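You operate a simulated robot arm through the tools that you are given. There is no shell and no other tool.

You run a simulated robot arm. Do the job below in one go: nothing can be reset, and whatever is moved stays where it is left.

## Task
Score the pink sheet at the figure on the pink note, fold it and rub the fold flat.
Fine: first square it on the white board; shut the guide; use the teal tool and stand it back in its cup.
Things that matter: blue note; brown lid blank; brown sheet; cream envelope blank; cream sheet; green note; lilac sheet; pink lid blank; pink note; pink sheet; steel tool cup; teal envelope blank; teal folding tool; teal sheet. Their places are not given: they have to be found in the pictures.

It is judged by the outcome, as a careful person would: the job done as asked, and still so three seconds after it is handed in. It fails if anything else is knocked over, pushed out of place, dropped, spilled or broken. Flat cloth is picked up by pressing the open fingertips on it (5 to 10 N) and closing them slowly along it; thin cloth reads only 2 to 8 mm in the jaws.

## Robot
A 6-joint arm with a three-finger gripper, fixed in place. Base frame: the origin is on the floor under the middle of its stand, x ahead of it, y to its left, z up. Lengths are in m, angles in rad, forces in N, time in s.
It reaches about 1.213 m from its shoulder. Its first joint turns from -2.897 to 2.897 rad. Payload 4.89 kg.
Tool frame: the origin (TCP) lies between the finger pads and is the grasp point; the fingertips stand 0.03 m ahead of it; z points along the fingers, y is the line along which they close. The gripper opens to 0.164 m; its body begins 0.125 m behind the TCP.
Orientation is that of the tool frame in the base frame, as [roll, pitch, yaw] about the fixed x, y, z axes, in that order (R = Rz(yaw) Ry(pitch) Rx(roll)). With the fingers straight down and closing along the base's y, the tool's x points along the base's -x, its y along +y and its z along -z.

## Interface
- The arm moves only by the tool servo_tool. Its argument "plan" is a list that holds one entry, the list of rows, each a list of 7 numbers: the finger opening in m, from 0 to 0.164, then the shift along the tool's x, y, z in units of 300 mm (1.0 is 300 mm), then the turn, a rotation vector about the tool's x, y, z in units of 90 degrees (1.0 is 90 degrees). In form: [[[gripper, tx, ty, tz, wx, wy, wz], ...]]. A call has 1 to 20 rows; each row is the pose to reach, as a shift and turn from the pose commanded when the call began, along the tool's axes at that moment. A call with a number of a shift or a turn outside -1 to 1 is refused whole. Each row takes 0.2 s and may step no farther than 0.05 m and 0.15 rad from the row before; otherwise, or with a gripper value out of range, the whole call is refused. A pose out of reach is approached as far as the arm can. The call stops where the force on the tool passes 80 N (or 10 N more than at its start, if that is more) or the arm is blocked; 0.2 s more then pass. The fingers move at their own pace (about 0.108 m/s each) and stop on an object; they squeeze with about 25 N. The grip force told is the motor's: it shows also when the fingers shut on nothing. Time passes only in rows, and 0.2 s behind the last, so rows that repeat a pose let the fingers close. The reply holds the time, the measured pose of the TCP, the force on the tool along the base axes, the opening and the grip force, in the units named above and with some noise, with the torque about the TCP (base axes, N m) and any sound that the robot's microphone picked up.
- Cameras (640 x 400 px; columns grow to the right, rows downward): "scene" is fixed at [0.2116, 0.5018, 1.586]; the picture's right is [-1.00, -0.06, 0.00], its down [-0.02, 0.37, -0.93] and it looks along [0.05, -0.93, -0.37] (base axes); focal length 311 px, centre (320, 200). "wrist" rides on the gripper at [0.076, -0.002, -0.152] in the tool frame; the picture's right is [0.02, 1.00, 0.00], its down [-0.88, 0.02, -0.47] and it looks along [-0.47, 0.01, 0.88] (tool axes); focal length 247 px, centre (320, 200).
- capture(camera): a new picture of that camera. It takes no simulated time.
- lift_body(by): moves the trunk up (or, below 0, down) by that many m; the arm rides with it, the base frame stays. It gives what a move gives, with no picture.
- point_at(camera, pixels): for up to 12 pixels [column, row] of the newest picture of that camera ("zoom" is the newest enlarged one), the place [x, y, z] in the base frame of the surface seen there, good to about 0.002 m, but the place of the scene camera against the robot may be out by one fixed shift of up to 0.018 m in any direction. It takes no simulated time.
- zoom(camera, box): a new picture of the part [left, top, right, bottom] of that camera's present view, enlarged. It takes no simulated time.
- job_done(): hands the job in; it is judged then, once.

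Open the gripper and draw the arm clear of the work before you hand the job in, unless the task says otherwise.

The tools are called after "Request:" as name(argument=value, ...) on one line, values as JSON. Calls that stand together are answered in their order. servo_tool: Moves the arm, as the interface text tells. Its arguments: {"type":"object","properties":{"plan":{"type":"array"}},"required":["plan"]} The other tools are called the same way: lift_body (by) moves the trunk up or down; capture (camera) takes a picture; point_at (camera, pixels) gives the place of the surface under pixels of a picture; zoom (camera, box) takes an enlarged picture of a part of a camera's view; job_done () hands the job in.

At the start:

```text
clock: 0.0
position: [-0.0159, -0.6968, 1.1764]
ee_rot: [-3.142, 0.001, 3.139]
contact_force: [0.6, -0.3, 0.0]
torque: [0.01, 0.0, 0.0]
grip_width: 0.1641
gripper_force: 0.1
trunk travel left (down, up): [-0.2, 0.19]
```

scene: 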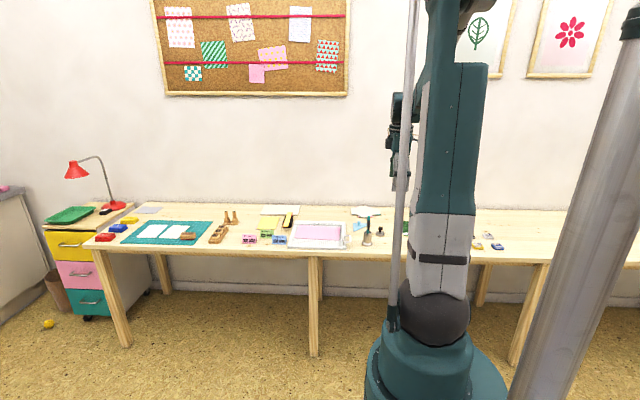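
wrist: 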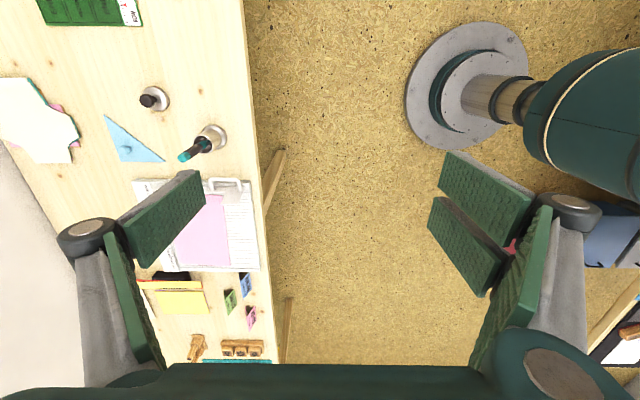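

The scene shows a table with a white board holding a pink sheet near (318,233), notes near (250,238) and a tool cup near (367,237). I'll zoom in on these to see the details.

Request:
zoom(camera="scene", box=[230, 195, 430, 260])

Request:
zoom(camera="wrist", box=[90, 60, 290, 360])

```text
3.20 times, centred on (330, 228) of scene
```

zoom: 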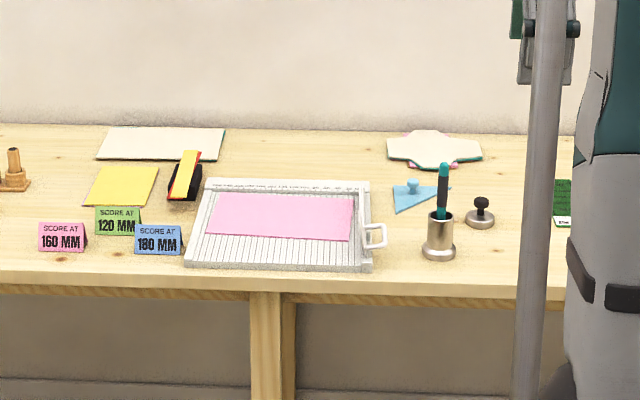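

```text
1.33 times, centred on (190, 210) of wrist
```

zoom: 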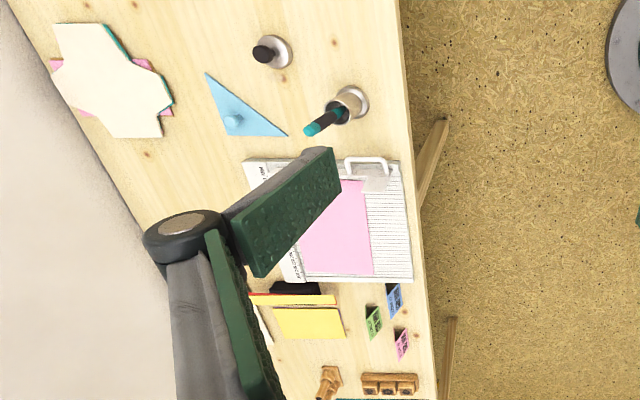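

The pink note reads "SCORE AT 160 MM". I'll zoom closer on the board, notes and guide.

Request:
zoom(camera="scene", box=[282, 212, 358, 256])

Request:
zoom(camera="scene", box=[235, 225, 300, 255])

Request:
zoom(camera="wrist", box=[130, 160, 270, 290])

Request:
zoom(camera="scene", box=[345, 195, 395, 255])

```text
8.42 times, centred on (320, 234) of scene
```

zoom: 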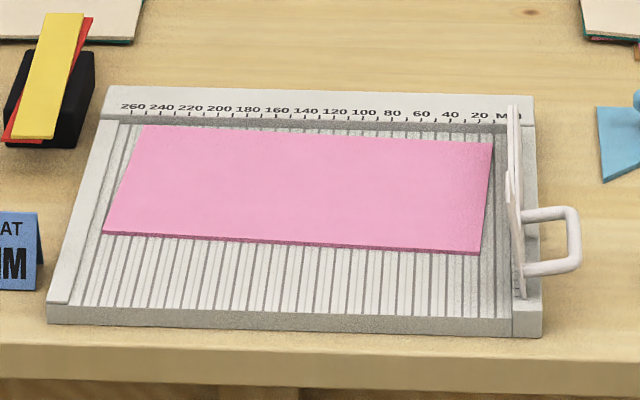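

```text
9.85 times, centred on (268, 240) of scene
```

zoom: 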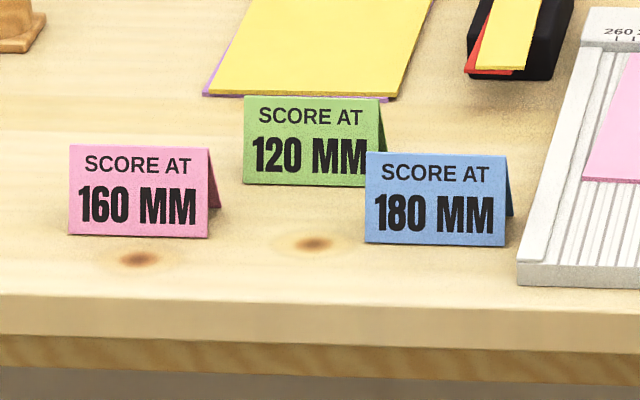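

```text
3.08 times, centred on (200, 225) of wrist
```

zoom: 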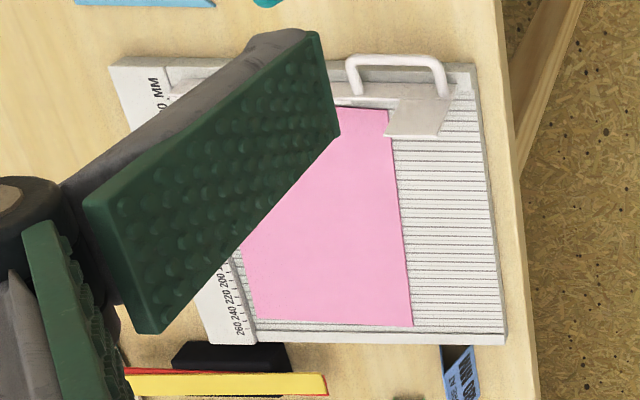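

```text
6.67 times, centred on (370, 225) of scene
```

zoom: 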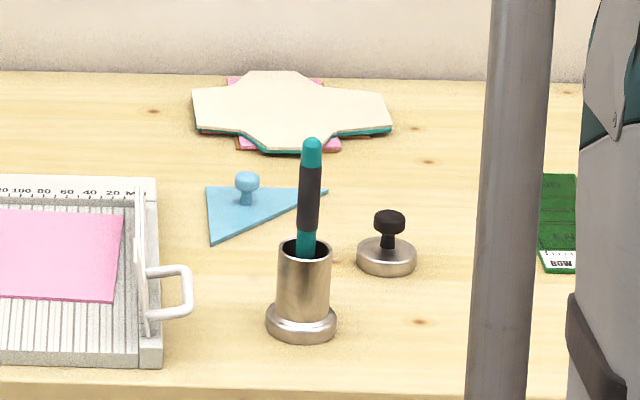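

I'll take positions of the board corners, sheet corners, scale marks and the guide from the scene view (zooming on the board again first).

Request:
zoom(camera="scene", box=[282, 212, 358, 256])

Request:
point_at(camera="zoom", pixels=[[108, 88], [532, 97], [541, 335], [48, 320], [146, 126], [493, 143], [478, 253], [104, 232], [132, 113], [481, 122], [512, 110], [575, 270]])

Request:
point_at(camera="zoom", pixels=[[516, 110], [518, 295], [508, 180], [575, 215], [525, 275], [580, 240], [80, 200], [300, 310], [300, 280], [300, 135], [300, 200], [520, 322]])

```text
8.42 times, centred on (320, 234) of scene
```

zoom: 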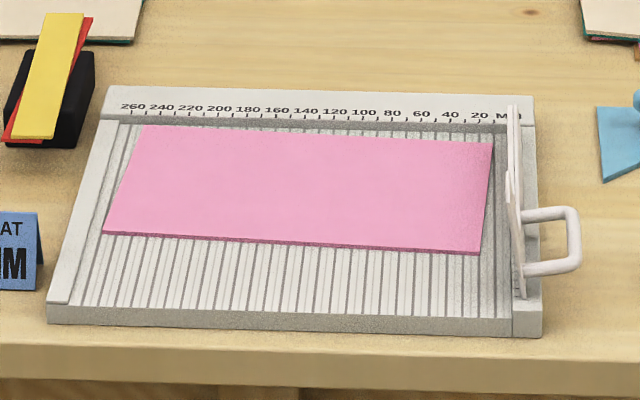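

```text
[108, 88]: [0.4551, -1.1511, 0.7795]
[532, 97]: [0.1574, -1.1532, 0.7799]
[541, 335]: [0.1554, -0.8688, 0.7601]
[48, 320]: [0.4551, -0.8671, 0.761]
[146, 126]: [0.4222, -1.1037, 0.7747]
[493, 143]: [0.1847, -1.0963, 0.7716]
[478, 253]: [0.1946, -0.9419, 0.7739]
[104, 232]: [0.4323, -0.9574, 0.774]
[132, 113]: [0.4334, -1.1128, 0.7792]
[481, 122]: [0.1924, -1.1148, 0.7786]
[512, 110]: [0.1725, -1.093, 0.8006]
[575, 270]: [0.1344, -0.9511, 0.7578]
```

```text
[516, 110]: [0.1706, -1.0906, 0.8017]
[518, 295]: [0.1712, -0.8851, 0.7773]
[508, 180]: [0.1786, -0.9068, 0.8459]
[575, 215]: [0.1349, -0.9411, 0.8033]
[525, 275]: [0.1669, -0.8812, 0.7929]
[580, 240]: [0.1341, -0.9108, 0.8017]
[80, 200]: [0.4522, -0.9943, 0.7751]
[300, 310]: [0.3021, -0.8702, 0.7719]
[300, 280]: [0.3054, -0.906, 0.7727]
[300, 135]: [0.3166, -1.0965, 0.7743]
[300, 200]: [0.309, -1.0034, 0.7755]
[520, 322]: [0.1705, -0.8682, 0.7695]
```

The notes, sheet (about 240×150 mm, rotated ~4°) and an upright guide plate near x≈0.17 are located. I'll move the wrist camera above the board for a closer look, staying high.

Request:
servo_tool(plan=[[[0.164, -0.064, -0.124, 0.01, 0, 0, 0], [0.164, -0.129, -0.248, 0.02, 0, 0, 0], [0.164, -0.193, -0.372, 0.03, 0, 0, 0], [0.164, -0.258, -0.496, 0.04, 0, 0, 0], [0.164, -0.322, -0.62, 0.05, 0, 0, 0], [0.164, -0.387, -0.743, 0.06, 0, 0, 0]]])

Request:
capture(camera="wrist")

Request:
capture(camera="scene")

```text
clock: 1.4
position: [0.0985, -0.92, 1.1591]
ee_rot: [3.141, -0.003, -3.141]
contact_force: [0.2, 1.8, 0.4]
torque: [-0.2, -0.16, -0.01]
grip_width: 0.1639
gripper_force: 0.1
trunk travel left (down, up): [-0.2, 0.19]
```

```text
taken
```

wrist: 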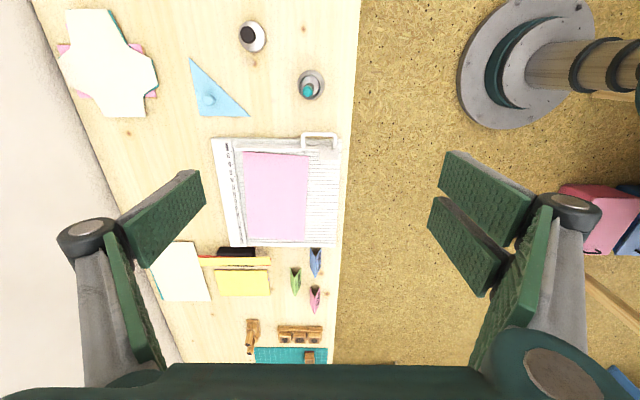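

```text
taken
```

scene: 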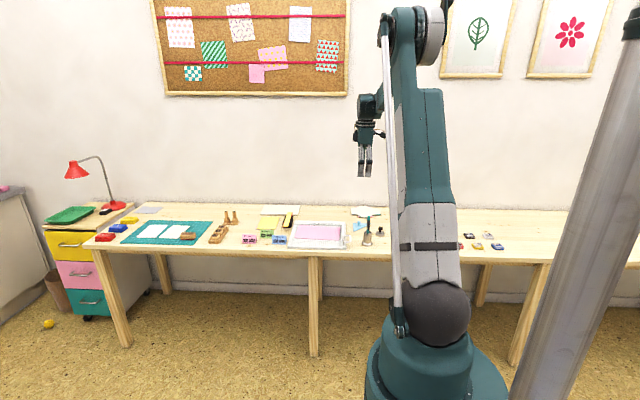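

The board is well visible now at (275,190) in the wrist picture. I'll enlarge it and read positions from the wrist camera, which has no fixed shift.

Request:
zoom(camera="wrist", box=[205, 125, 350, 255])

Request:
point_at(camera="wrist", pixels=[[212, 140], [338, 138], [335, 245], [229, 246], [246, 153], [309, 156], [304, 241], [246, 239], [301, 140], [336, 135], [336, 148], [305, 149]])

```text
3.08 times, centred on (278, 190) of wrist
```

zoom: 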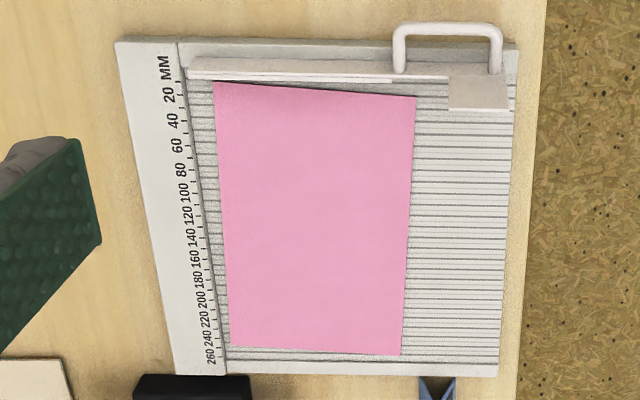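

```text
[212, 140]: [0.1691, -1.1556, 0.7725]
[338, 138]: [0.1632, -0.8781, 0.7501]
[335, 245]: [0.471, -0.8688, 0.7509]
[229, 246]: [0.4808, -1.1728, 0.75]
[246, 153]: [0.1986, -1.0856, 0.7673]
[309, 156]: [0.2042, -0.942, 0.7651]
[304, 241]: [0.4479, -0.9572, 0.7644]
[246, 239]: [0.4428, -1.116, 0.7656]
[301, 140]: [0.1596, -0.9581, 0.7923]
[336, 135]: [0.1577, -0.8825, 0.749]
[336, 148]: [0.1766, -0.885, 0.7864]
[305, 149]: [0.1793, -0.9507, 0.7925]
```

The guide seems to be an upright long piece along the zero end of the board, with a handle and a tab. I'll measure the other objects (cup, teal tool, weight, triangle) and look closer at the guide.

Request:
zoom(camera="wrist", box=[180, 15, 345, 160])

Request:
point_at(camera="wrist", pixels=[[307, 91], [312, 80], [299, 84], [323, 84], [248, 35], [254, 38], [209, 99], [193, 62], [247, 114], [197, 115], [316, 252], [296, 270]])

Request:
zoom(camera="wrist", box=[280, 125, 350, 165])

```text
2.76 times, centred on (262, 88) of wrist
```

zoom: 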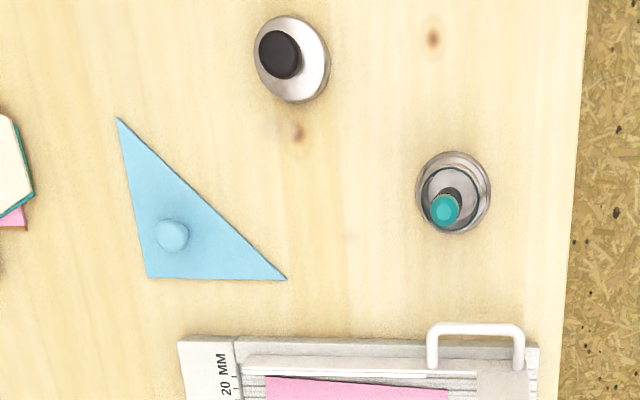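

```text
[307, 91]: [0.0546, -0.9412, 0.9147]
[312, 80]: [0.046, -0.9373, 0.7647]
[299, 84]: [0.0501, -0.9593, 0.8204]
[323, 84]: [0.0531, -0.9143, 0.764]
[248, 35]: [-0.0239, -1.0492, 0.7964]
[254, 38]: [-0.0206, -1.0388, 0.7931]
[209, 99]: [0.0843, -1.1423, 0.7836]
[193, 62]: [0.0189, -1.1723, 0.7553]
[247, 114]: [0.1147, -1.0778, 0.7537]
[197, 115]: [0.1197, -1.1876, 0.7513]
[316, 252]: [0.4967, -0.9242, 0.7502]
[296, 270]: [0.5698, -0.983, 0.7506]
```

```text
9.14 times, centred on (315, 145) of wrist
```

zoom: 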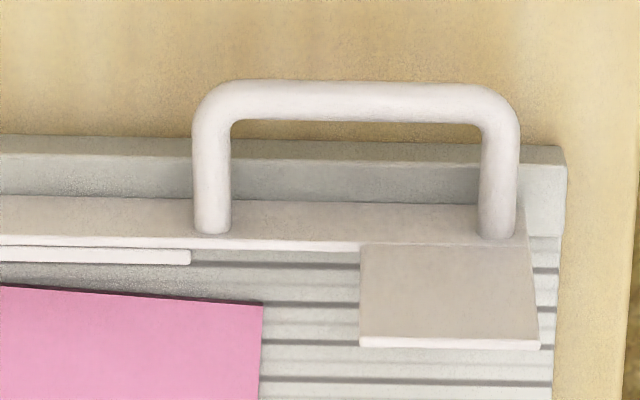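

I'll bring the camera closer to the guide (TCP about 0.05, -0.95, 1.03), still above the teal tool's top at z≈0.915.

Request:
servo_tool(plan=[[[0.164, 0.04, -0.025, 0.11, 0, 0, 0], [0.164, 0.08, -0.05, 0.22, 0, 0, 0], [0.164, 0.12, -0.075, 0.33, 0, 0, 0], [0.164, 0.16, -0.1, 0.43, 0, 0, 0]]])

Request:
capture(camera="wrist")

Request:
zoom(camera="wrist", box=[200, 130, 440, 280])

```text
clock: 2.4
position: [0.0515, -0.9499, 1.03]
ee_rot: [3.141, 0.0, 3.141]
contact_force: [1.0, 0.2, -0.2]
torque: [-0.1, 0.08, -0.03]
grip_width: 0.164
gripper_force: 0.1
trunk travel left (down, up): [-0.2, 0.19]
```

```text
taken
```

wrist: 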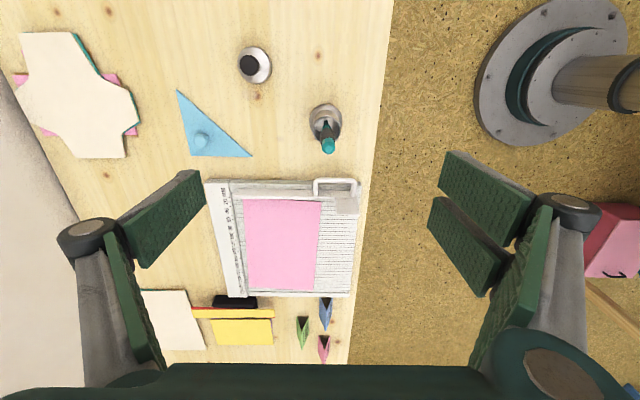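

```text
2.67 times, centred on (320, 205) of wrist
```

zoom: 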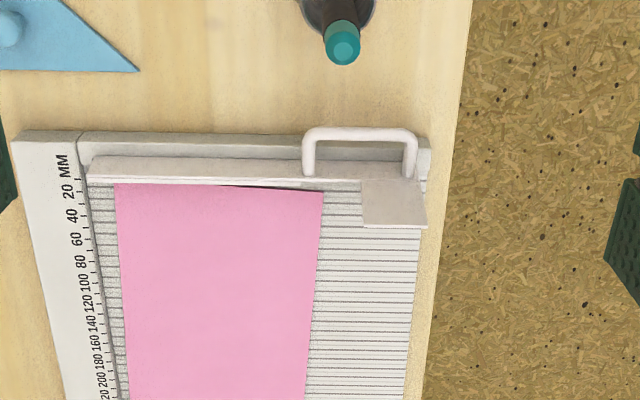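

I'll zoom in tight on the guide and measure its parts to understand the hinge.

Request:
zoom(camera="wrist", box=[300, 165, 370, 225])

Request:
point_at(camera="zoom", pixels=[[330, 320], [530, 330], [345, 410], [530, 400], [440, 370], [130, 130], [330, 140], [150, 200], [520, 220], [20, 250], [20, 280], [20, 296]])

Request:
zoom(camera="wrist", box=[205, 165, 300, 225])

Request:
zoom(camera="scene", box=[335, 218, 360, 258])

```text
6.67 times, centred on (335, 195) of wrist
```

zoom: 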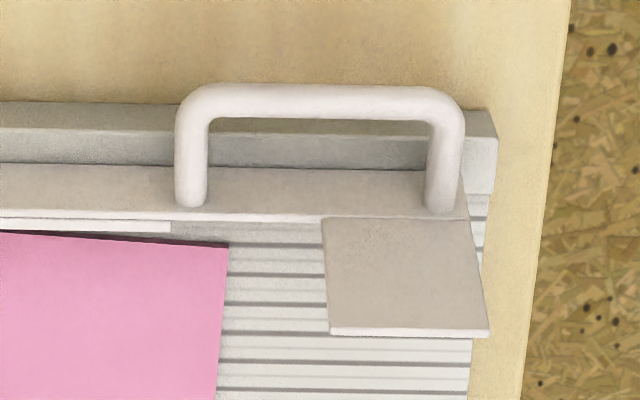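

```text
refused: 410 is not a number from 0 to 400
```

```text
6.67 times, centred on (252, 195) of wrist
```

zoom: 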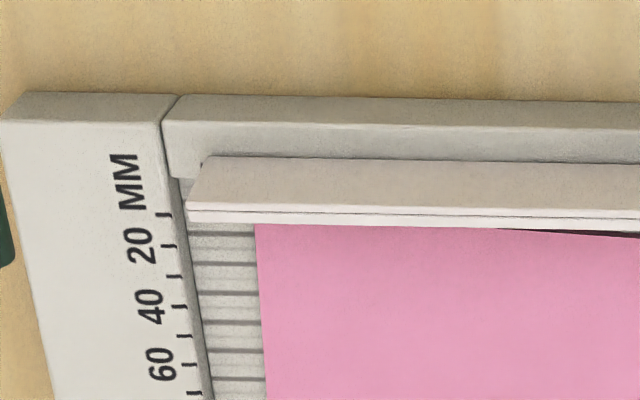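

```text
10.00 times, centred on (348, 238) of scene
```

zoom: 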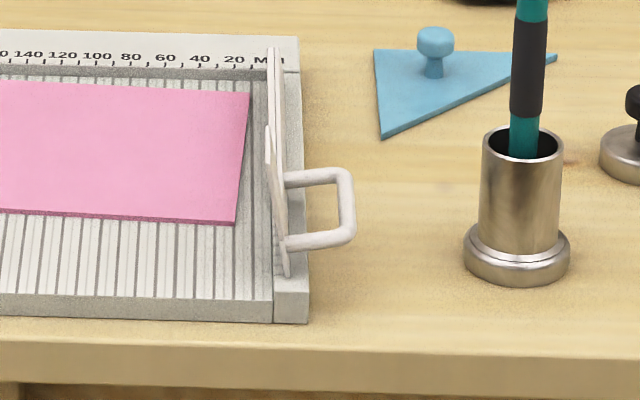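

The guide is an upright L-shaped plate hinged along the zero edge with a handle pointing outwards (-x). I'll measure its parts.

Request:
zoom(camera="wrist", box=[300, 165, 370, 225])

Request:
point_at(camera="zoom", pixels=[[330, 225], [465, 225], [335, 322], [480, 325], [400, 270], [195, 95], [440, 100], [190, 190], [440, 195], [60, 172], [60, 205], [60, 224]])

Request:
point_at(camera="zoom", pixels=[[60, 120], [60, 145], [480, 120], [480, 160], [475, 210], [300, 225], [300, 245], [300, 300], [228, 246], [100, 238], [300, 185], [300, 210]])

Request:
zoom(camera="wrist", box=[205, 165, 300, 225])

Request:
point_at(camera="zoom", pixels=[[205, 158], [190, 205], [190, 215], [257, 225], [163, 215], [169, 246], [182, 306], [190, 364], [177, 165], [300, 165], [300, 200], [400, 128]])

```text
6.67 times, centred on (335, 195) of wrist
```

zoom: 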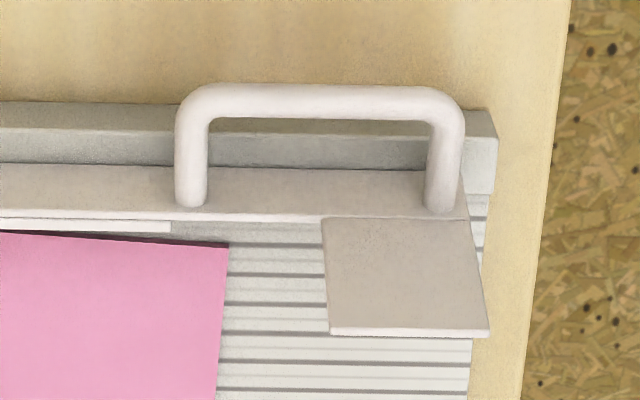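

```text
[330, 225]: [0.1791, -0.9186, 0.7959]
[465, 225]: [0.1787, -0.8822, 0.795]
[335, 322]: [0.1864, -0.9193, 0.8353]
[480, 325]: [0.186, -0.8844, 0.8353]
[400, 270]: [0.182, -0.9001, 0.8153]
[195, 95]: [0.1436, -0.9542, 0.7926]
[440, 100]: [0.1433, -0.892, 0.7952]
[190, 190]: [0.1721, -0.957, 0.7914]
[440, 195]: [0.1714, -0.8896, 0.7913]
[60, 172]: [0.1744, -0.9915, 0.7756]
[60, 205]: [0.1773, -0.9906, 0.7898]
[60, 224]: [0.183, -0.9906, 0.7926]
```

```text
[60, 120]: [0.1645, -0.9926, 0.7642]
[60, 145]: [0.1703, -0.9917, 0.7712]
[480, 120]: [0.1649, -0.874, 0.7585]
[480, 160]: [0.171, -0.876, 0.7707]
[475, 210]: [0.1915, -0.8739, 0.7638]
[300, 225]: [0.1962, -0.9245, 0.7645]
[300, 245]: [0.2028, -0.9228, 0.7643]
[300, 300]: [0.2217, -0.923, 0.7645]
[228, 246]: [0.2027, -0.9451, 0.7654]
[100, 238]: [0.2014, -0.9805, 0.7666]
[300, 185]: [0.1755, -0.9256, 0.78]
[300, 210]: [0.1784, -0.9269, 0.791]
```

```text
6.67 times, centred on (252, 195) of wrist
```

zoom: 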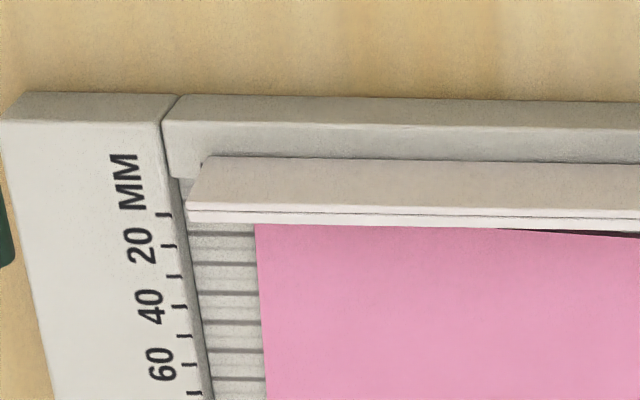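

```text
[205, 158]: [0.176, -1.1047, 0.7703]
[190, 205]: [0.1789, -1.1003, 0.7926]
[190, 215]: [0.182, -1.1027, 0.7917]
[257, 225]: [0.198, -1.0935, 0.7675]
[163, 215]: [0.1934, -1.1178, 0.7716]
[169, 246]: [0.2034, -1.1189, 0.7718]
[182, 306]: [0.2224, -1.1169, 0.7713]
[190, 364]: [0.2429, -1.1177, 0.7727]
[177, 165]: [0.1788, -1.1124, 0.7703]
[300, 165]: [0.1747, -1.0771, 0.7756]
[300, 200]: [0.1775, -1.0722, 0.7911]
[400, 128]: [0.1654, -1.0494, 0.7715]
```

The zero of the scale lies at x≈0.183 (rail's inner face), so 160 mm is x≈0.343; the board top is z≈0.7645. I'll move over the sheet's middle to measure the sheet, fence and groove positions precisely.

Request:
servo_tool(plan=[[[0.164, -0.107, -0.067, 0.025, 0, 0, 0], [0.164, -0.214, -0.134, 0.05, 0, 0, 0], [0.164, -0.32, -0.2, 0.075, 0, 0, 0], [0.164, -0.427, -0.267, 0.1, 0, 0, 0]]])

Request:
capture(camera="wrist")

Request:
zoom(camera="wrist", box=[220, 110, 430, 270])

```text
clock: 3.4
position: [0.1772, -1.0284, 0.9997]
ee_rot: [-3.14, 0.0, 3.139]
contact_force: [-1.8, 0.0, 0.2]
torque: [-0.08, -0.21, -0.03]
grip_width: 0.1641
gripper_force: 0.0
trunk travel left (down, up): [-0.2, 0.19]
```

```text
taken
```

wrist: 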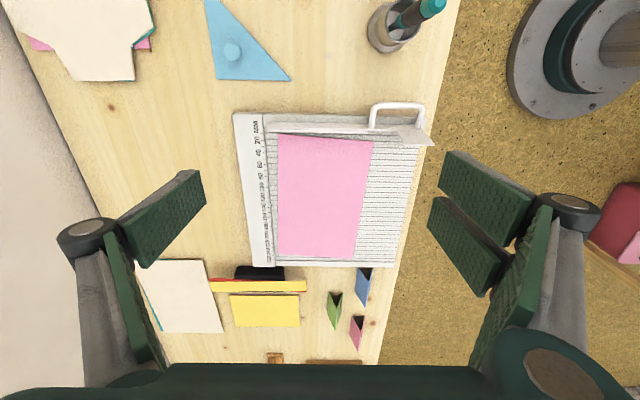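

```text
2.50 times, centred on (325, 190) of wrist
```

zoom: 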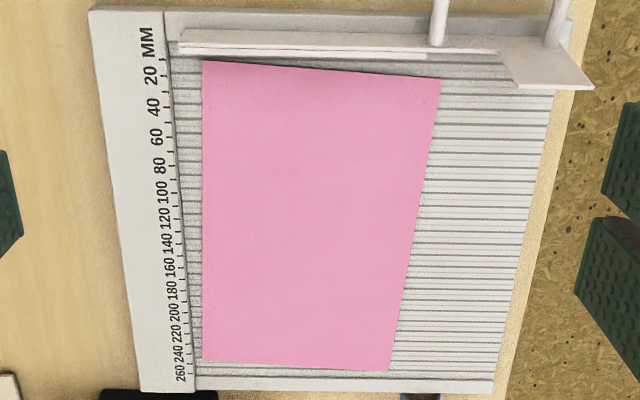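

The sheet's corners are visible at about (277,134), (372,142), (355,258), (277,254) of the wrist picture. I'll zoom into each end and measure.

Request:
zoom(camera="wrist", box=[230, 105, 330, 168])

Request:
point_at(camera="zoom", pixels=[[302, 192], [305, 200], [310, 210], [190, 150], [205, 250], [240, 250], [232, 160], [250, 90], [200, 300], [225, 300], [230, 230], [330, 225]])

Request:
zoom(camera="wrist", box=[330, 105, 430, 168])

Request:
zoom(camera="wrist", box=[230, 215, 330, 278])

Request:
zoom(camera="wrist", box=[325, 215, 425, 278])

```text
6.35 times, centred on (280, 136) of wrist
```

zoom: 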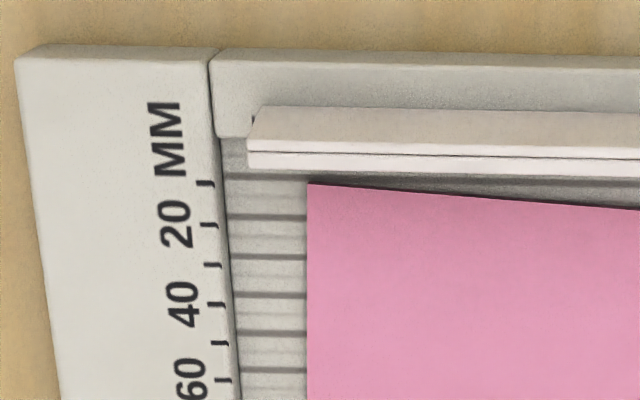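

```text
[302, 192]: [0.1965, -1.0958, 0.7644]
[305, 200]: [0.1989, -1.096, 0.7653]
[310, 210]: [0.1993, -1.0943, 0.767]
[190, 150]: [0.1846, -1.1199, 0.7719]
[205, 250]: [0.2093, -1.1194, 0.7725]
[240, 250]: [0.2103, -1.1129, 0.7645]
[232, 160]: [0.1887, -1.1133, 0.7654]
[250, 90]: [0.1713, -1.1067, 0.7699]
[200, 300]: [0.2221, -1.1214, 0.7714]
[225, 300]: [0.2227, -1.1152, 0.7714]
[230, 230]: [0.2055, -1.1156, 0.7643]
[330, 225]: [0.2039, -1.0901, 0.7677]
```

```text
6.35 times, centred on (380, 136) of wrist
```

zoom: 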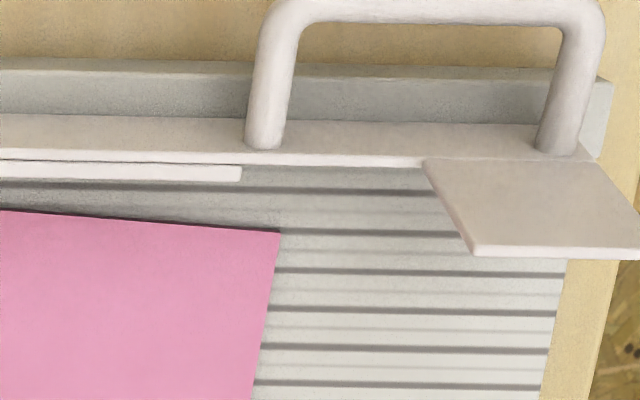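

```text
6.35 times, centred on (280, 246) of wrist
```

zoom: 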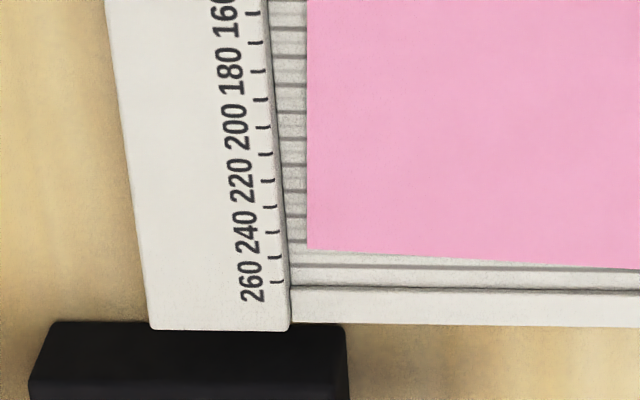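

```text
6.35 times, centred on (375, 246) of wrist
```

zoom: 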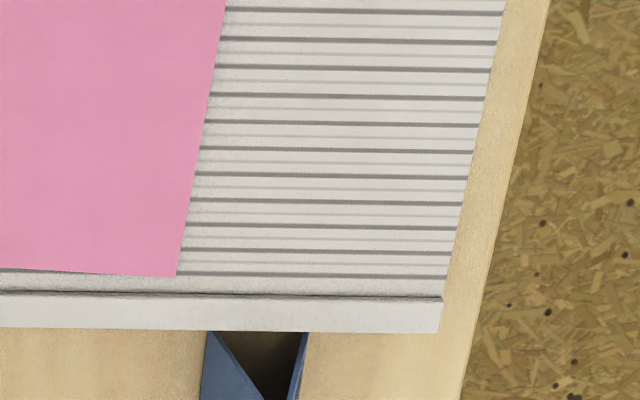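

Now I'll measure the two end corners: near-left corner (177,277) in this zoom, then the far-left corner and groove/ tick positions for 160.

Request:
point_at(camera="zoom", pixels=[[172, 272], [182, 278], [220, 20], [10, 264], [300, 285], [300, 305], [300, 320], [440, 300], [440, 330], [300, 246], [300, 275], [300, 221]])

Request:
zoom(camera="wrist", box=[230, 215, 330, 278])

Request:
point_at(camera="zoom", pixels=[[312, 244], [303, 252], [310, 100], [254, 43], [284, 283], [275, 230], [262, 126], [500, 285], [500, 297], [500, 320], [150, 325], [280, 150]])

Request:
zoom(camera="wrist", box=[330, 105, 430, 168])

Request:
point_at(camera="zoom", pixels=[[275, 236], [285, 230], [262, 340], [150, 232], [470, 250], [635, 252], [420, 232], [420, 270], [420, 310], [420, 348], [420, 384], [600, 150]])

```text
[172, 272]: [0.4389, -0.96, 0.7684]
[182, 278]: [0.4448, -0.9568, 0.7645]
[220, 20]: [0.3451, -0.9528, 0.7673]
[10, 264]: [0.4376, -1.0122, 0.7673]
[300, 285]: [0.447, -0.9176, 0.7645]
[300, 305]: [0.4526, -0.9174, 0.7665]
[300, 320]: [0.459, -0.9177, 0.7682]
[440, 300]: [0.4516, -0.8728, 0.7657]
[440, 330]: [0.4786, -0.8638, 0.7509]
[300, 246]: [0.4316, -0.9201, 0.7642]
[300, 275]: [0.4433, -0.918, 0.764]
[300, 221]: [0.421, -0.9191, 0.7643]
```

```text
6.35 times, centred on (280, 246) of wrist
```

zoom: 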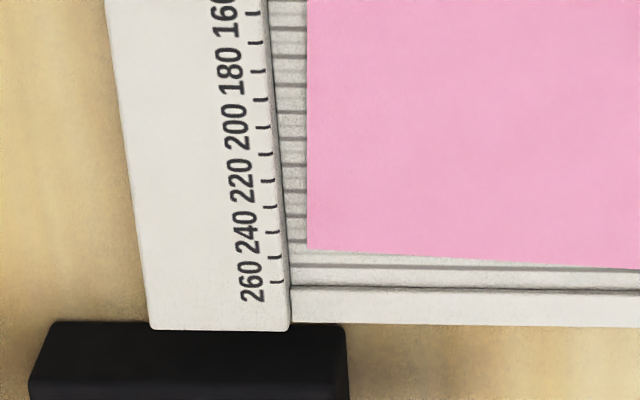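

```text
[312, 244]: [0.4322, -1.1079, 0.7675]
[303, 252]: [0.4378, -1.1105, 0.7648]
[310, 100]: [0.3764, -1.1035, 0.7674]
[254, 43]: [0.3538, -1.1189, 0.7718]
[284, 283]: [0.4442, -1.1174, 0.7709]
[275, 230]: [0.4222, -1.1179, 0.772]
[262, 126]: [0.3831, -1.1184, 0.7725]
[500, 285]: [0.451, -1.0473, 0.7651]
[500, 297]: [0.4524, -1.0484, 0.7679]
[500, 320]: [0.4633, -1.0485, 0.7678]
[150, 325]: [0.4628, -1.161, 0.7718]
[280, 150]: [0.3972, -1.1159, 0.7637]
```

```text
6.35 times, centred on (380, 136) of wrist
```

zoom: 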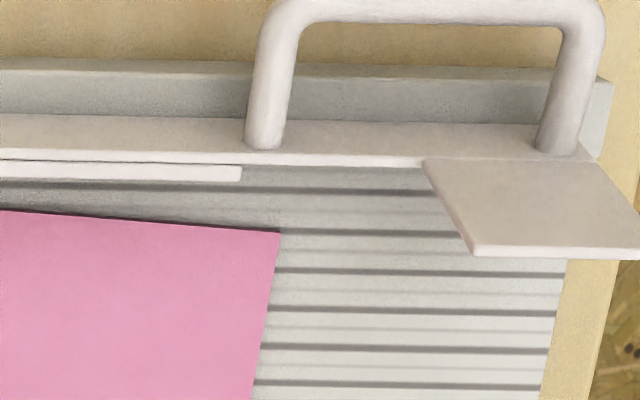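

```text
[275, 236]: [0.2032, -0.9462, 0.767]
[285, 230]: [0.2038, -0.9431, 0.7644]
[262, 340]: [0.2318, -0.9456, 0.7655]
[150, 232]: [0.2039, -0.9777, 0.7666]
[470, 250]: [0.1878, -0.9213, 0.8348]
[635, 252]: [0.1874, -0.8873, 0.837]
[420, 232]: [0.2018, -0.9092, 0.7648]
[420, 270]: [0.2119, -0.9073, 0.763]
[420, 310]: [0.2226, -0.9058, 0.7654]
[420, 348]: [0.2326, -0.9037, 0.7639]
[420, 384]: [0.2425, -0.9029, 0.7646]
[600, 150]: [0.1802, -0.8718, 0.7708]
```

Sheet corners (wrist frame): A(0.198,-1.096), B(0.203,-0.945), C(0.443,-0.957), D(0.436,-1.110); fence face at y≈-1.1155, zero rail at x≈0.183, board top z≈0.7645, sheet top z≈0.767. I'll check reach high above the sheet's left end while closing the fingers.

Request:
servo_tool(plan=[[[0.1, -0.152, -0.012, 0.028, 0, 0, 0], [0.05, -0.304, -0.024, 0.056, 0, 0, 0], [0.0, -0.456, -0.036, 0.084, 0, 0, 0], [0.0, -0.608, -0.048, 0.112, 0, 0, 0], [0.0, -0.76, -0.06, 0.14, 0, 0, 0], [0.0, -0.91, -0.073, 0.167, 0, 0, 0], [0.0, -0.91, -0.073, 0.167, 0, 0, 0]]])

Request:
capture(camera="scene")

Request:
capture(camera="wrist")

```text
clock: 5.0
position: [0.4542, -1.0523, 0.948]
ee_rot: [-3.14, 0.0, -3.141]
contact_force: [0.3, -1.2, -0.5]
torque: [0.01, 0.07, -0.01]
grip_width: 0.0
gripper_force: 24.7
trunk travel left (down, up): [-0.2, 0.19]
```

```text
taken
```

scene: 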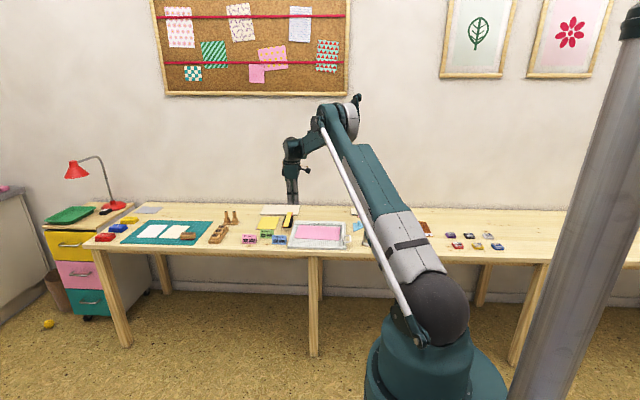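

```text
taken
```

wrist: 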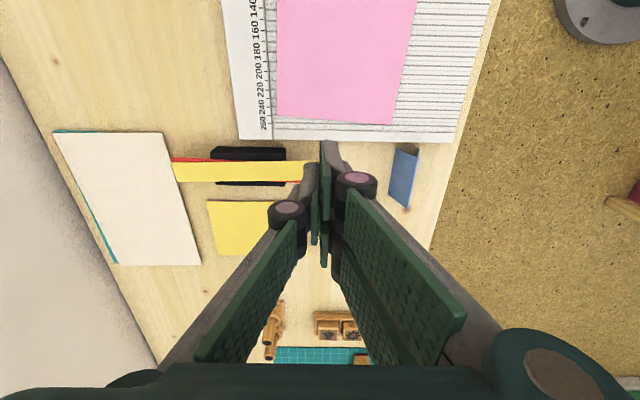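

Reach is fine there. I'll re-measure the sheet's left edge and rail from this view: corners at about (278,121) and (391,124).

Request:
zoom(camera="wrist", box=[230, 80, 470, 230])

Request:
point_at(camera="zoom", pixels=[[130, 106], [432, 113], [300, 108], [300, 135], [300, 155], [250, 185], [245, 215], [60, 180], [450, 250], [420, 300], [240, 240], [160, 220]])

```text
2.67 times, centred on (350, 155) of wrist
```

zoom: 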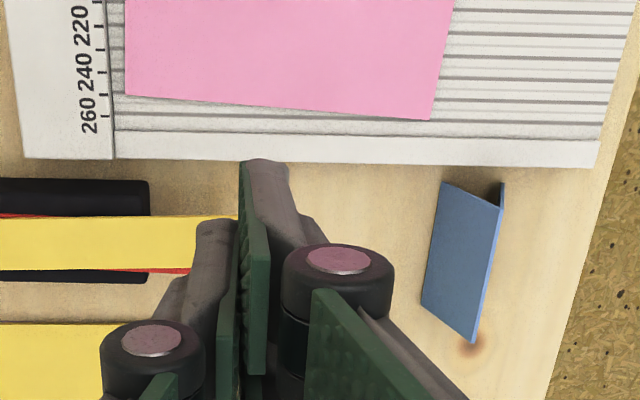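

```text
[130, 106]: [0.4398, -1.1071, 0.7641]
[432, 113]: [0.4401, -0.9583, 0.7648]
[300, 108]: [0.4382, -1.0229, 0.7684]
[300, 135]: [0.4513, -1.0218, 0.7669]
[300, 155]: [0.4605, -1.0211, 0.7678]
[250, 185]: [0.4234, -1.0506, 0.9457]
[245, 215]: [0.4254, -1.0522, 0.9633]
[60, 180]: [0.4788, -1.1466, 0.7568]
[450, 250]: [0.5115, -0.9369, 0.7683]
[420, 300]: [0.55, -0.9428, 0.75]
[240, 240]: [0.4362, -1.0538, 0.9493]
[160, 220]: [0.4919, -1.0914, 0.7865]
```

The left rail (x≈0.450, lip at z≈0.7675) leaves only ~10 mm at the sheet's left edge, so I'll square it by friction: press open fingertips on the sheet, then turn and drag. I'll first go above the sheet's centre (0.320,-1.027) with the fingers at 0.08 m.

Request:
servo_tool(plan=[[[0.08, 0.112, 0.021, 0.082, 0, 0, 0], [0.08, 0.224, 0.042, 0.164, 0, 0, 0], [0.08, 0.336, 0.063, 0.245, 0, 0, 0], [0.08, 0.447, 0.084, 0.327, 0, 0, 0], [0.08, 0.447, 0.084, 0.327, 0, 0, 0]]])

Request:
capture(camera="wrist")

Request:
zoom(camera="scene", box=[250, 150, 400, 260])

```text
clock: 6.2
position: [0.3175, -1.0266, 0.8508]
ee_rot: [3.141, -0.001, 3.138]
contact_force: [0.3, -0.2, -0.4]
torque: [0.01, -0.08, -0.03]
grip_width: 0.0802
gripper_force: 0.0
trunk travel left (down, up): [-0.2, 0.19]
```

```text
taken
```

wrist: 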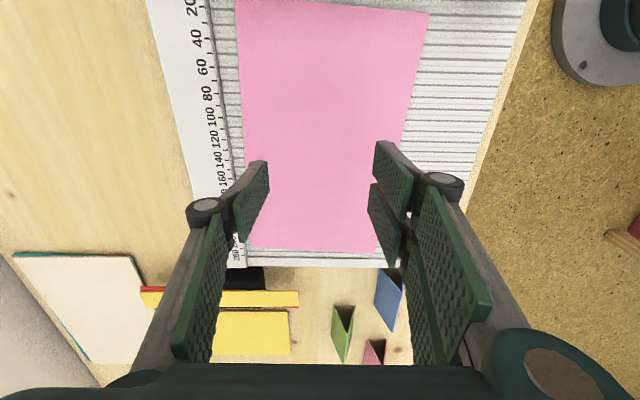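

```text
3.64 times, centred on (325, 205) of scene
```

zoom: 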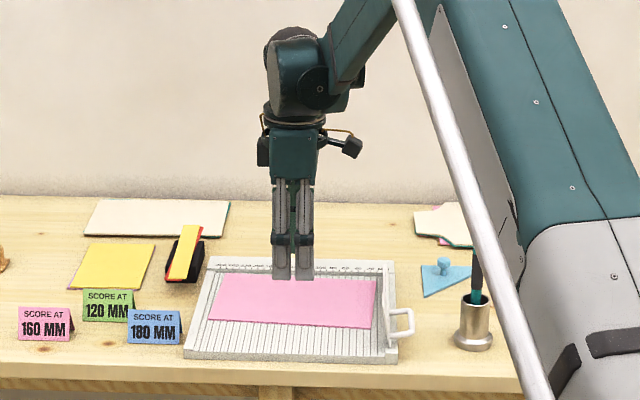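

The gripper is above the sheet's centre. I'll descend about 48 mm so the fingertips end ~5 mm above the sheet.

Request:
servo_tool(plan=[[[0.08, 0, 0, 0.08, 0, 0, 0], [0.08, 0, 0, 0.14, 0, 0, 0], [0.08, 0, 0, 0.16, 0, 0, 0]]])

Request:
zoom(camera="scene", box=[270, 200, 370, 260])

```text
clock: 7.0
position: [0.3183, -1.0267, 0.804]
ee_rot: [3.14, 0.0, 3.141]
contact_force: [0.4, 0.2, 0.2]
torque: [0.01, 0.01, 0.02]
grip_width: 0.0801
gripper_force: 0.1
trunk travel left (down, up): [-0.2, 0.19]
```

```text
6.40 times, centred on (320, 230) of scene
```

zoom: 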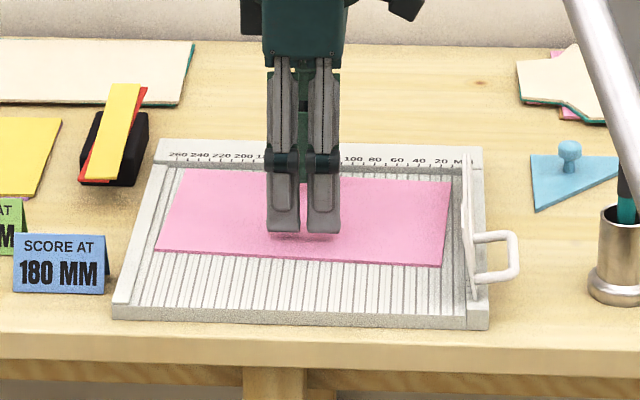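

Fingertips hover a few mm over the sheet. I'll go down in small steps and read the force.

Request:
servo_tool(plan=[[[0.08, 0, 0, 0.007, 0, 0, 0], [0.08, 0, 0, 0.014, 0, 0, 0]]])

Request:
servo_tool(plan=[[[0.08, 0, 0, 0.0033, 0, 0, 0], [0.08, 0, 0, 0.0033, 0, 0, 0]]])

Request:
servo_tool(plan=[[[0.08, 0, 0, 0.0033, 0, 0, 0], [0.08, 0, 0, 0.0033, 0, 0, 0]]])

```text
clock: 7.6
position: [0.318, -1.0261, 0.7987]
ee_rot: [-3.14, 0.0, -3.142]
contact_force: [-0.3, 0.3, 0.6]
torque: [-0.04, 0.0, 0.0]
grip_width: 0.0801
gripper_force: 0.0
trunk travel left (down, up): [-0.2, 0.19]
```

```text
clock: 8.2
position: [0.3183, -1.0267, 0.7978]
ee_rot: [3.141, 0.0, 3.14]
contact_force: [0.1, -0.5, 1.5]
torque: [0.02, 0.01, -0.01]
grip_width: 0.0802
gripper_force: 0.1
trunk travel left (down, up): [-0.2, 0.19]
```

```text
clock: 8.8
position: [0.3184, -1.027, 0.7971]
ee_rot: [-3.141, 0.0, 3.14]
contact_force: [0.0, -0.4, -0.5]
torque: [-0.03, 0.01, -0.01]
grip_width: 0.0798
gripper_force: 0.0
trunk travel left (down, up): [-0.2, 0.19]
```

No contact yet (noise only) at TCP z≈0.797. I'll continue downward in 1 mm steps.

Request:
servo_tool(plan=[[[0.08, 0, 0, 0.0033, 0, 0, 0], [0.08, 0, 0, 0.0033, 0, 0, 0]]])

Request:
servo_tool(plan=[[[0.08, 0, 0, 0.0025, 0, 0, 0], [0.08, 0, 0, 0.0025, 0, 0, 0]]])

```text
clock: 9.4
position: [0.3182, -1.0259, 0.7956]
ee_rot: [-3.141, 0.002, 3.139]
contact_force: [0.0, -0.5, 1.5]
torque: [0.0, -0.02, 0.02]
grip_width: 0.08
gripper_force: 0.0
trunk travel left (down, up): [-0.2, 0.19]
```

```text
clock: 10.0
position: [0.3178, -1.0277, 0.7956]
ee_rot: [-3.141, -0.001, 3.141]
contact_force: [0.1, 0.3, 0.2]
torque: [0.01, -0.01, 0.0]
grip_width: 0.08
gripper_force: 0.1
trunk travel left (down, up): [-0.2, 0.19]
```

Still free at z≈0.795. I'll continue a little further.

Request:
servo_tool(plan=[[[0.08, 0, 0, 0.0025, 0, 0, 0], [0.08, 0, 0, 0.0025, 0, 0, 0]]])

Request:
servo_tool(plan=[[[0.08, 0, 0, 0.0025, 0, 0, 0], [0.08, 0, 0, 0.0025, 0, 0, 0]]])

Request:
zoom(camera="scene", box=[300, 215, 350, 245])

```text
clock: 10.6
position: [0.3196, -1.0266, 0.7941]
ee_rot: [3.141, 0.0, 3.14]
contact_force: [-0.9, -0.5, 1.7]
torque: [0.03, 0.04, 0.02]
grip_width: 0.0802
gripper_force: 0.0
trunk travel left (down, up): [-0.2, 0.19]
```

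```text
clock: 11.2
position: [0.3179, -1.0266, 0.7945]
ee_rot: [-3.141, -0.001, 3.141]
contact_force: [0.9, -0.7, 9.2]
torque: [0.07, -0.03, 0.02]
grip_width: 0.0802
gripper_force: 0.5
trunk travel left (down, up): [-0.2, 0.19]
```

```text
12.80 times, centred on (325, 230) of scene
```

zoom: 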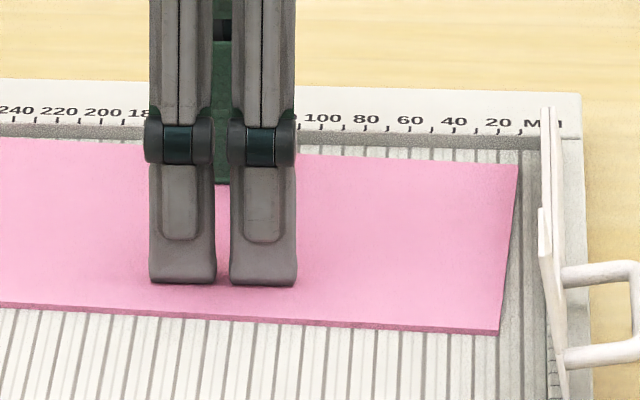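

Contact at about 9 N (TCP z≈0.794). Now I'll turn the sheet by +3° and drag it slowly toward the fence (-y) and the zero rail (-x), stopping a little short.

Request:
servo_tool(plan=[[[0.08, 0.0, 0.0, 0, 0, 0, -0.008], [0.08, 0.0, 0.0, 0, 0, 0, -0.016], [0.08, 0.0, 0.0, 0, 0, 0, -0.025], [0.08, 0.0, 0.0, 0, 0, 0, -0.033], [0.08, 0.007, -0.006, 0, 0, 0, -0.033], [0.08, 0.014, -0.012, 0, 0, 0, -0.033], [0.08, 0.021, -0.018, 0, 0, 0, -0.033], [0.08, 0.028, -0.024, 0, 0, 0, -0.033], [0.08, 0.035, -0.03, 0, 0, 0, -0.033], [0.08, 0.042, -0.036, 0, 0, 0, -0.033]]])

Request:
zoom(camera="scene", box=[282, 212, 358, 256])

Request:
capture(camera="wrist")

```text
clock: 13.4
position: [0.3059, -1.0382, 0.7926]
ee_rot: [3.141, -0.001, -3.09]
contact_force: [2.0, 2.1, 21.7]
torque: [0.06, 0.04, 0.0]
grip_width: 0.079
gripper_force: 8.6
trunk travel left (down, up): [-0.2, 0.19]
```

```text
8.42 times, centred on (320, 234) of scene
```

zoom: 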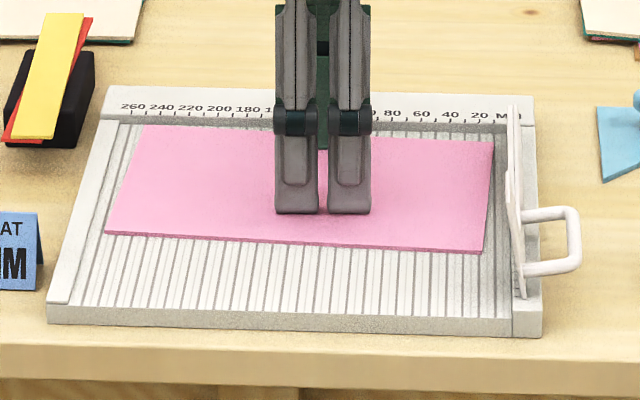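

```text
taken
```

wrist: 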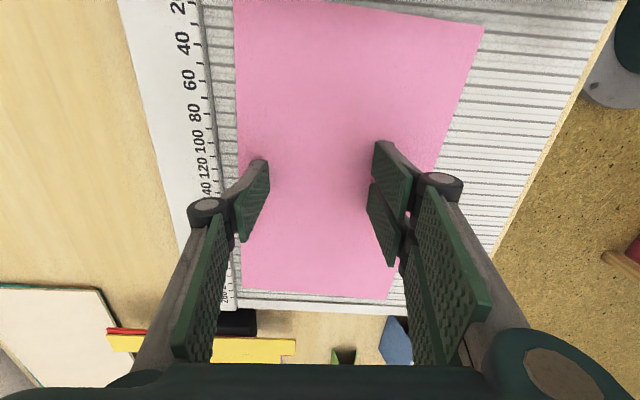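

The fingers mostly slipped: the sheet only turned a little while the force rose to 22 N. Edge pushing will be better, so I'll lift off, straighten the yaw and turn the hand 90° to see the fingertip profile.

Request:
servo_tool(plan=[[[0.08, 0, 0, -0.03, 0, 0, 0.01], [0.08, 0, 0, -0.13, 0, 0, 0.033], [0.08, 0, 0, -0.25, 0, 0, 0.033]]])

Request:
servo_tool(plan=[[[0.08, 0, 0, 0, 0, 0, 0.09], [0.08, 0, 0, 0, 0, 0, 0.18], [0.08, 0, 0, 0, 0, 0, 0.27], [0.08, 0, 0, 0, 0, 0, 0.36], [0.08, 0, 0, 0, 0, 0, 0.45], [0.08, 0, 0, 0, 0, 0, 0.54], [0.08, 0, 0, 0, 0, 0, 0.63], [0.08, 0, 0, 0, 0, 0, 0.72], [0.08, 0, 0, 0, 0, 0, 0.81], [0.08, 0, 0, 0, 0, 0, 0.9], [0.08, 0, 0, 0, 0, 0, 1.0]]])

Request:
capture(camera="wrist")

Request:
zoom(camera="scene", box=[290, 190, 350, 250])

```text
clock: 14.2
position: [0.3052, -1.0383, 0.869]
ee_rot: [-3.14, -0.001, 3.14]
contact_force: [0.7, -0.9, -0.7]
torque: [0.18, 0.04, 0.01]
grip_width: 0.0801
gripper_force: 0.2
trunk travel left (down, up): [-0.2, 0.19]
```

```text
refused: row 11 steps farther than a row can; nothing moved
```

```text
taken
```

wrist: 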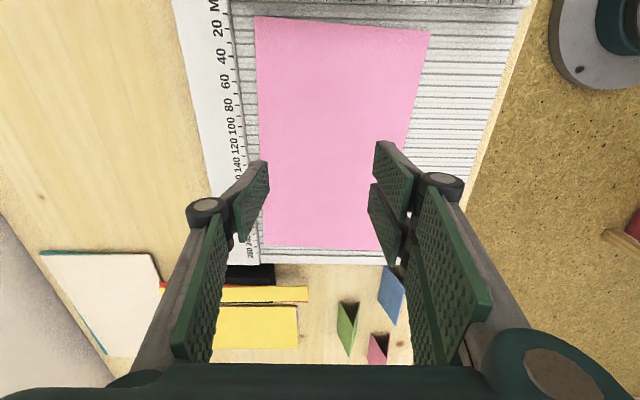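

```text
6.67 times, centred on (320, 220) of scene
```

zoom: 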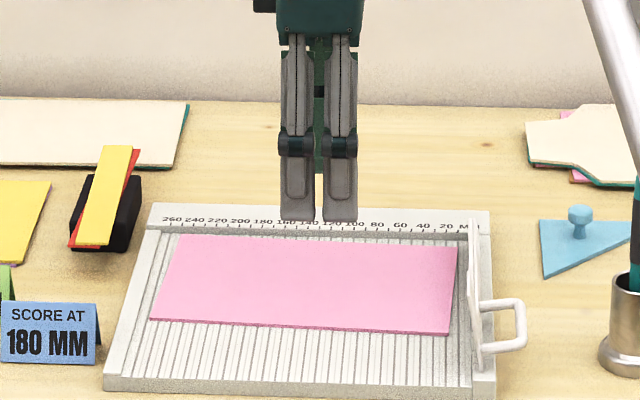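

The lift went fine; the turn call had one step too large. I'll repeat the turn with smaller steps.

Request:
servo_tool(plan=[[[0.08, 0, 0, 0, 0, 0, 0.09], [0.08, 0, 0, 0, 0, 0, 0.18], [0.08, 0, 0, 0, 0, 0, 0.27], [0.08, 0, 0, 0, 0, 0, 0.36], [0.08, 0, 0, 0, 0, 0, 0.45], [0.08, 0, 0, 0, 0, 0, 0.54], [0.08, 0, 0, 0, 0, 0, 0.63], [0.08, 0, 0, 0, 0, 0, 0.72], [0.08, 0, 0, 0, 0, 0, 0.81], [0.08, 0, 0, 0, 0, 0, 0.9], [0.08, 0, 0, 0, 0, 0, 0.98], [0.08, 0, 0, 0, 0, 0, 1.0]]])

Request:
capture(camera="wrist")

Request:
zoom(camera="scene", box=[290, 190, 350, 250])

```text
clock: 16.8
position: [0.3043, -1.0375, 0.8686]
ee_rot: [3.141, 0.0, 1.568]
contact_force: [0.3, -0.3, 0.5]
torque: [0.01, -0.01, 0.01]
grip_width: 0.0803
gripper_force: 0.2
trunk travel left (down, up): [-0.2, 0.19]
```

```text
taken
```

wrist: 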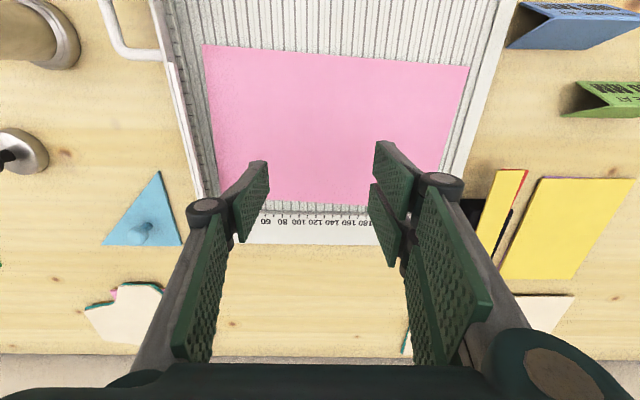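

```text
6.67 times, centred on (320, 220) of scene
```

zoom: 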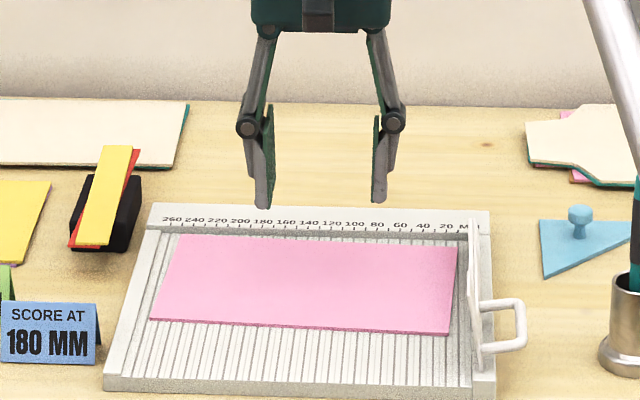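

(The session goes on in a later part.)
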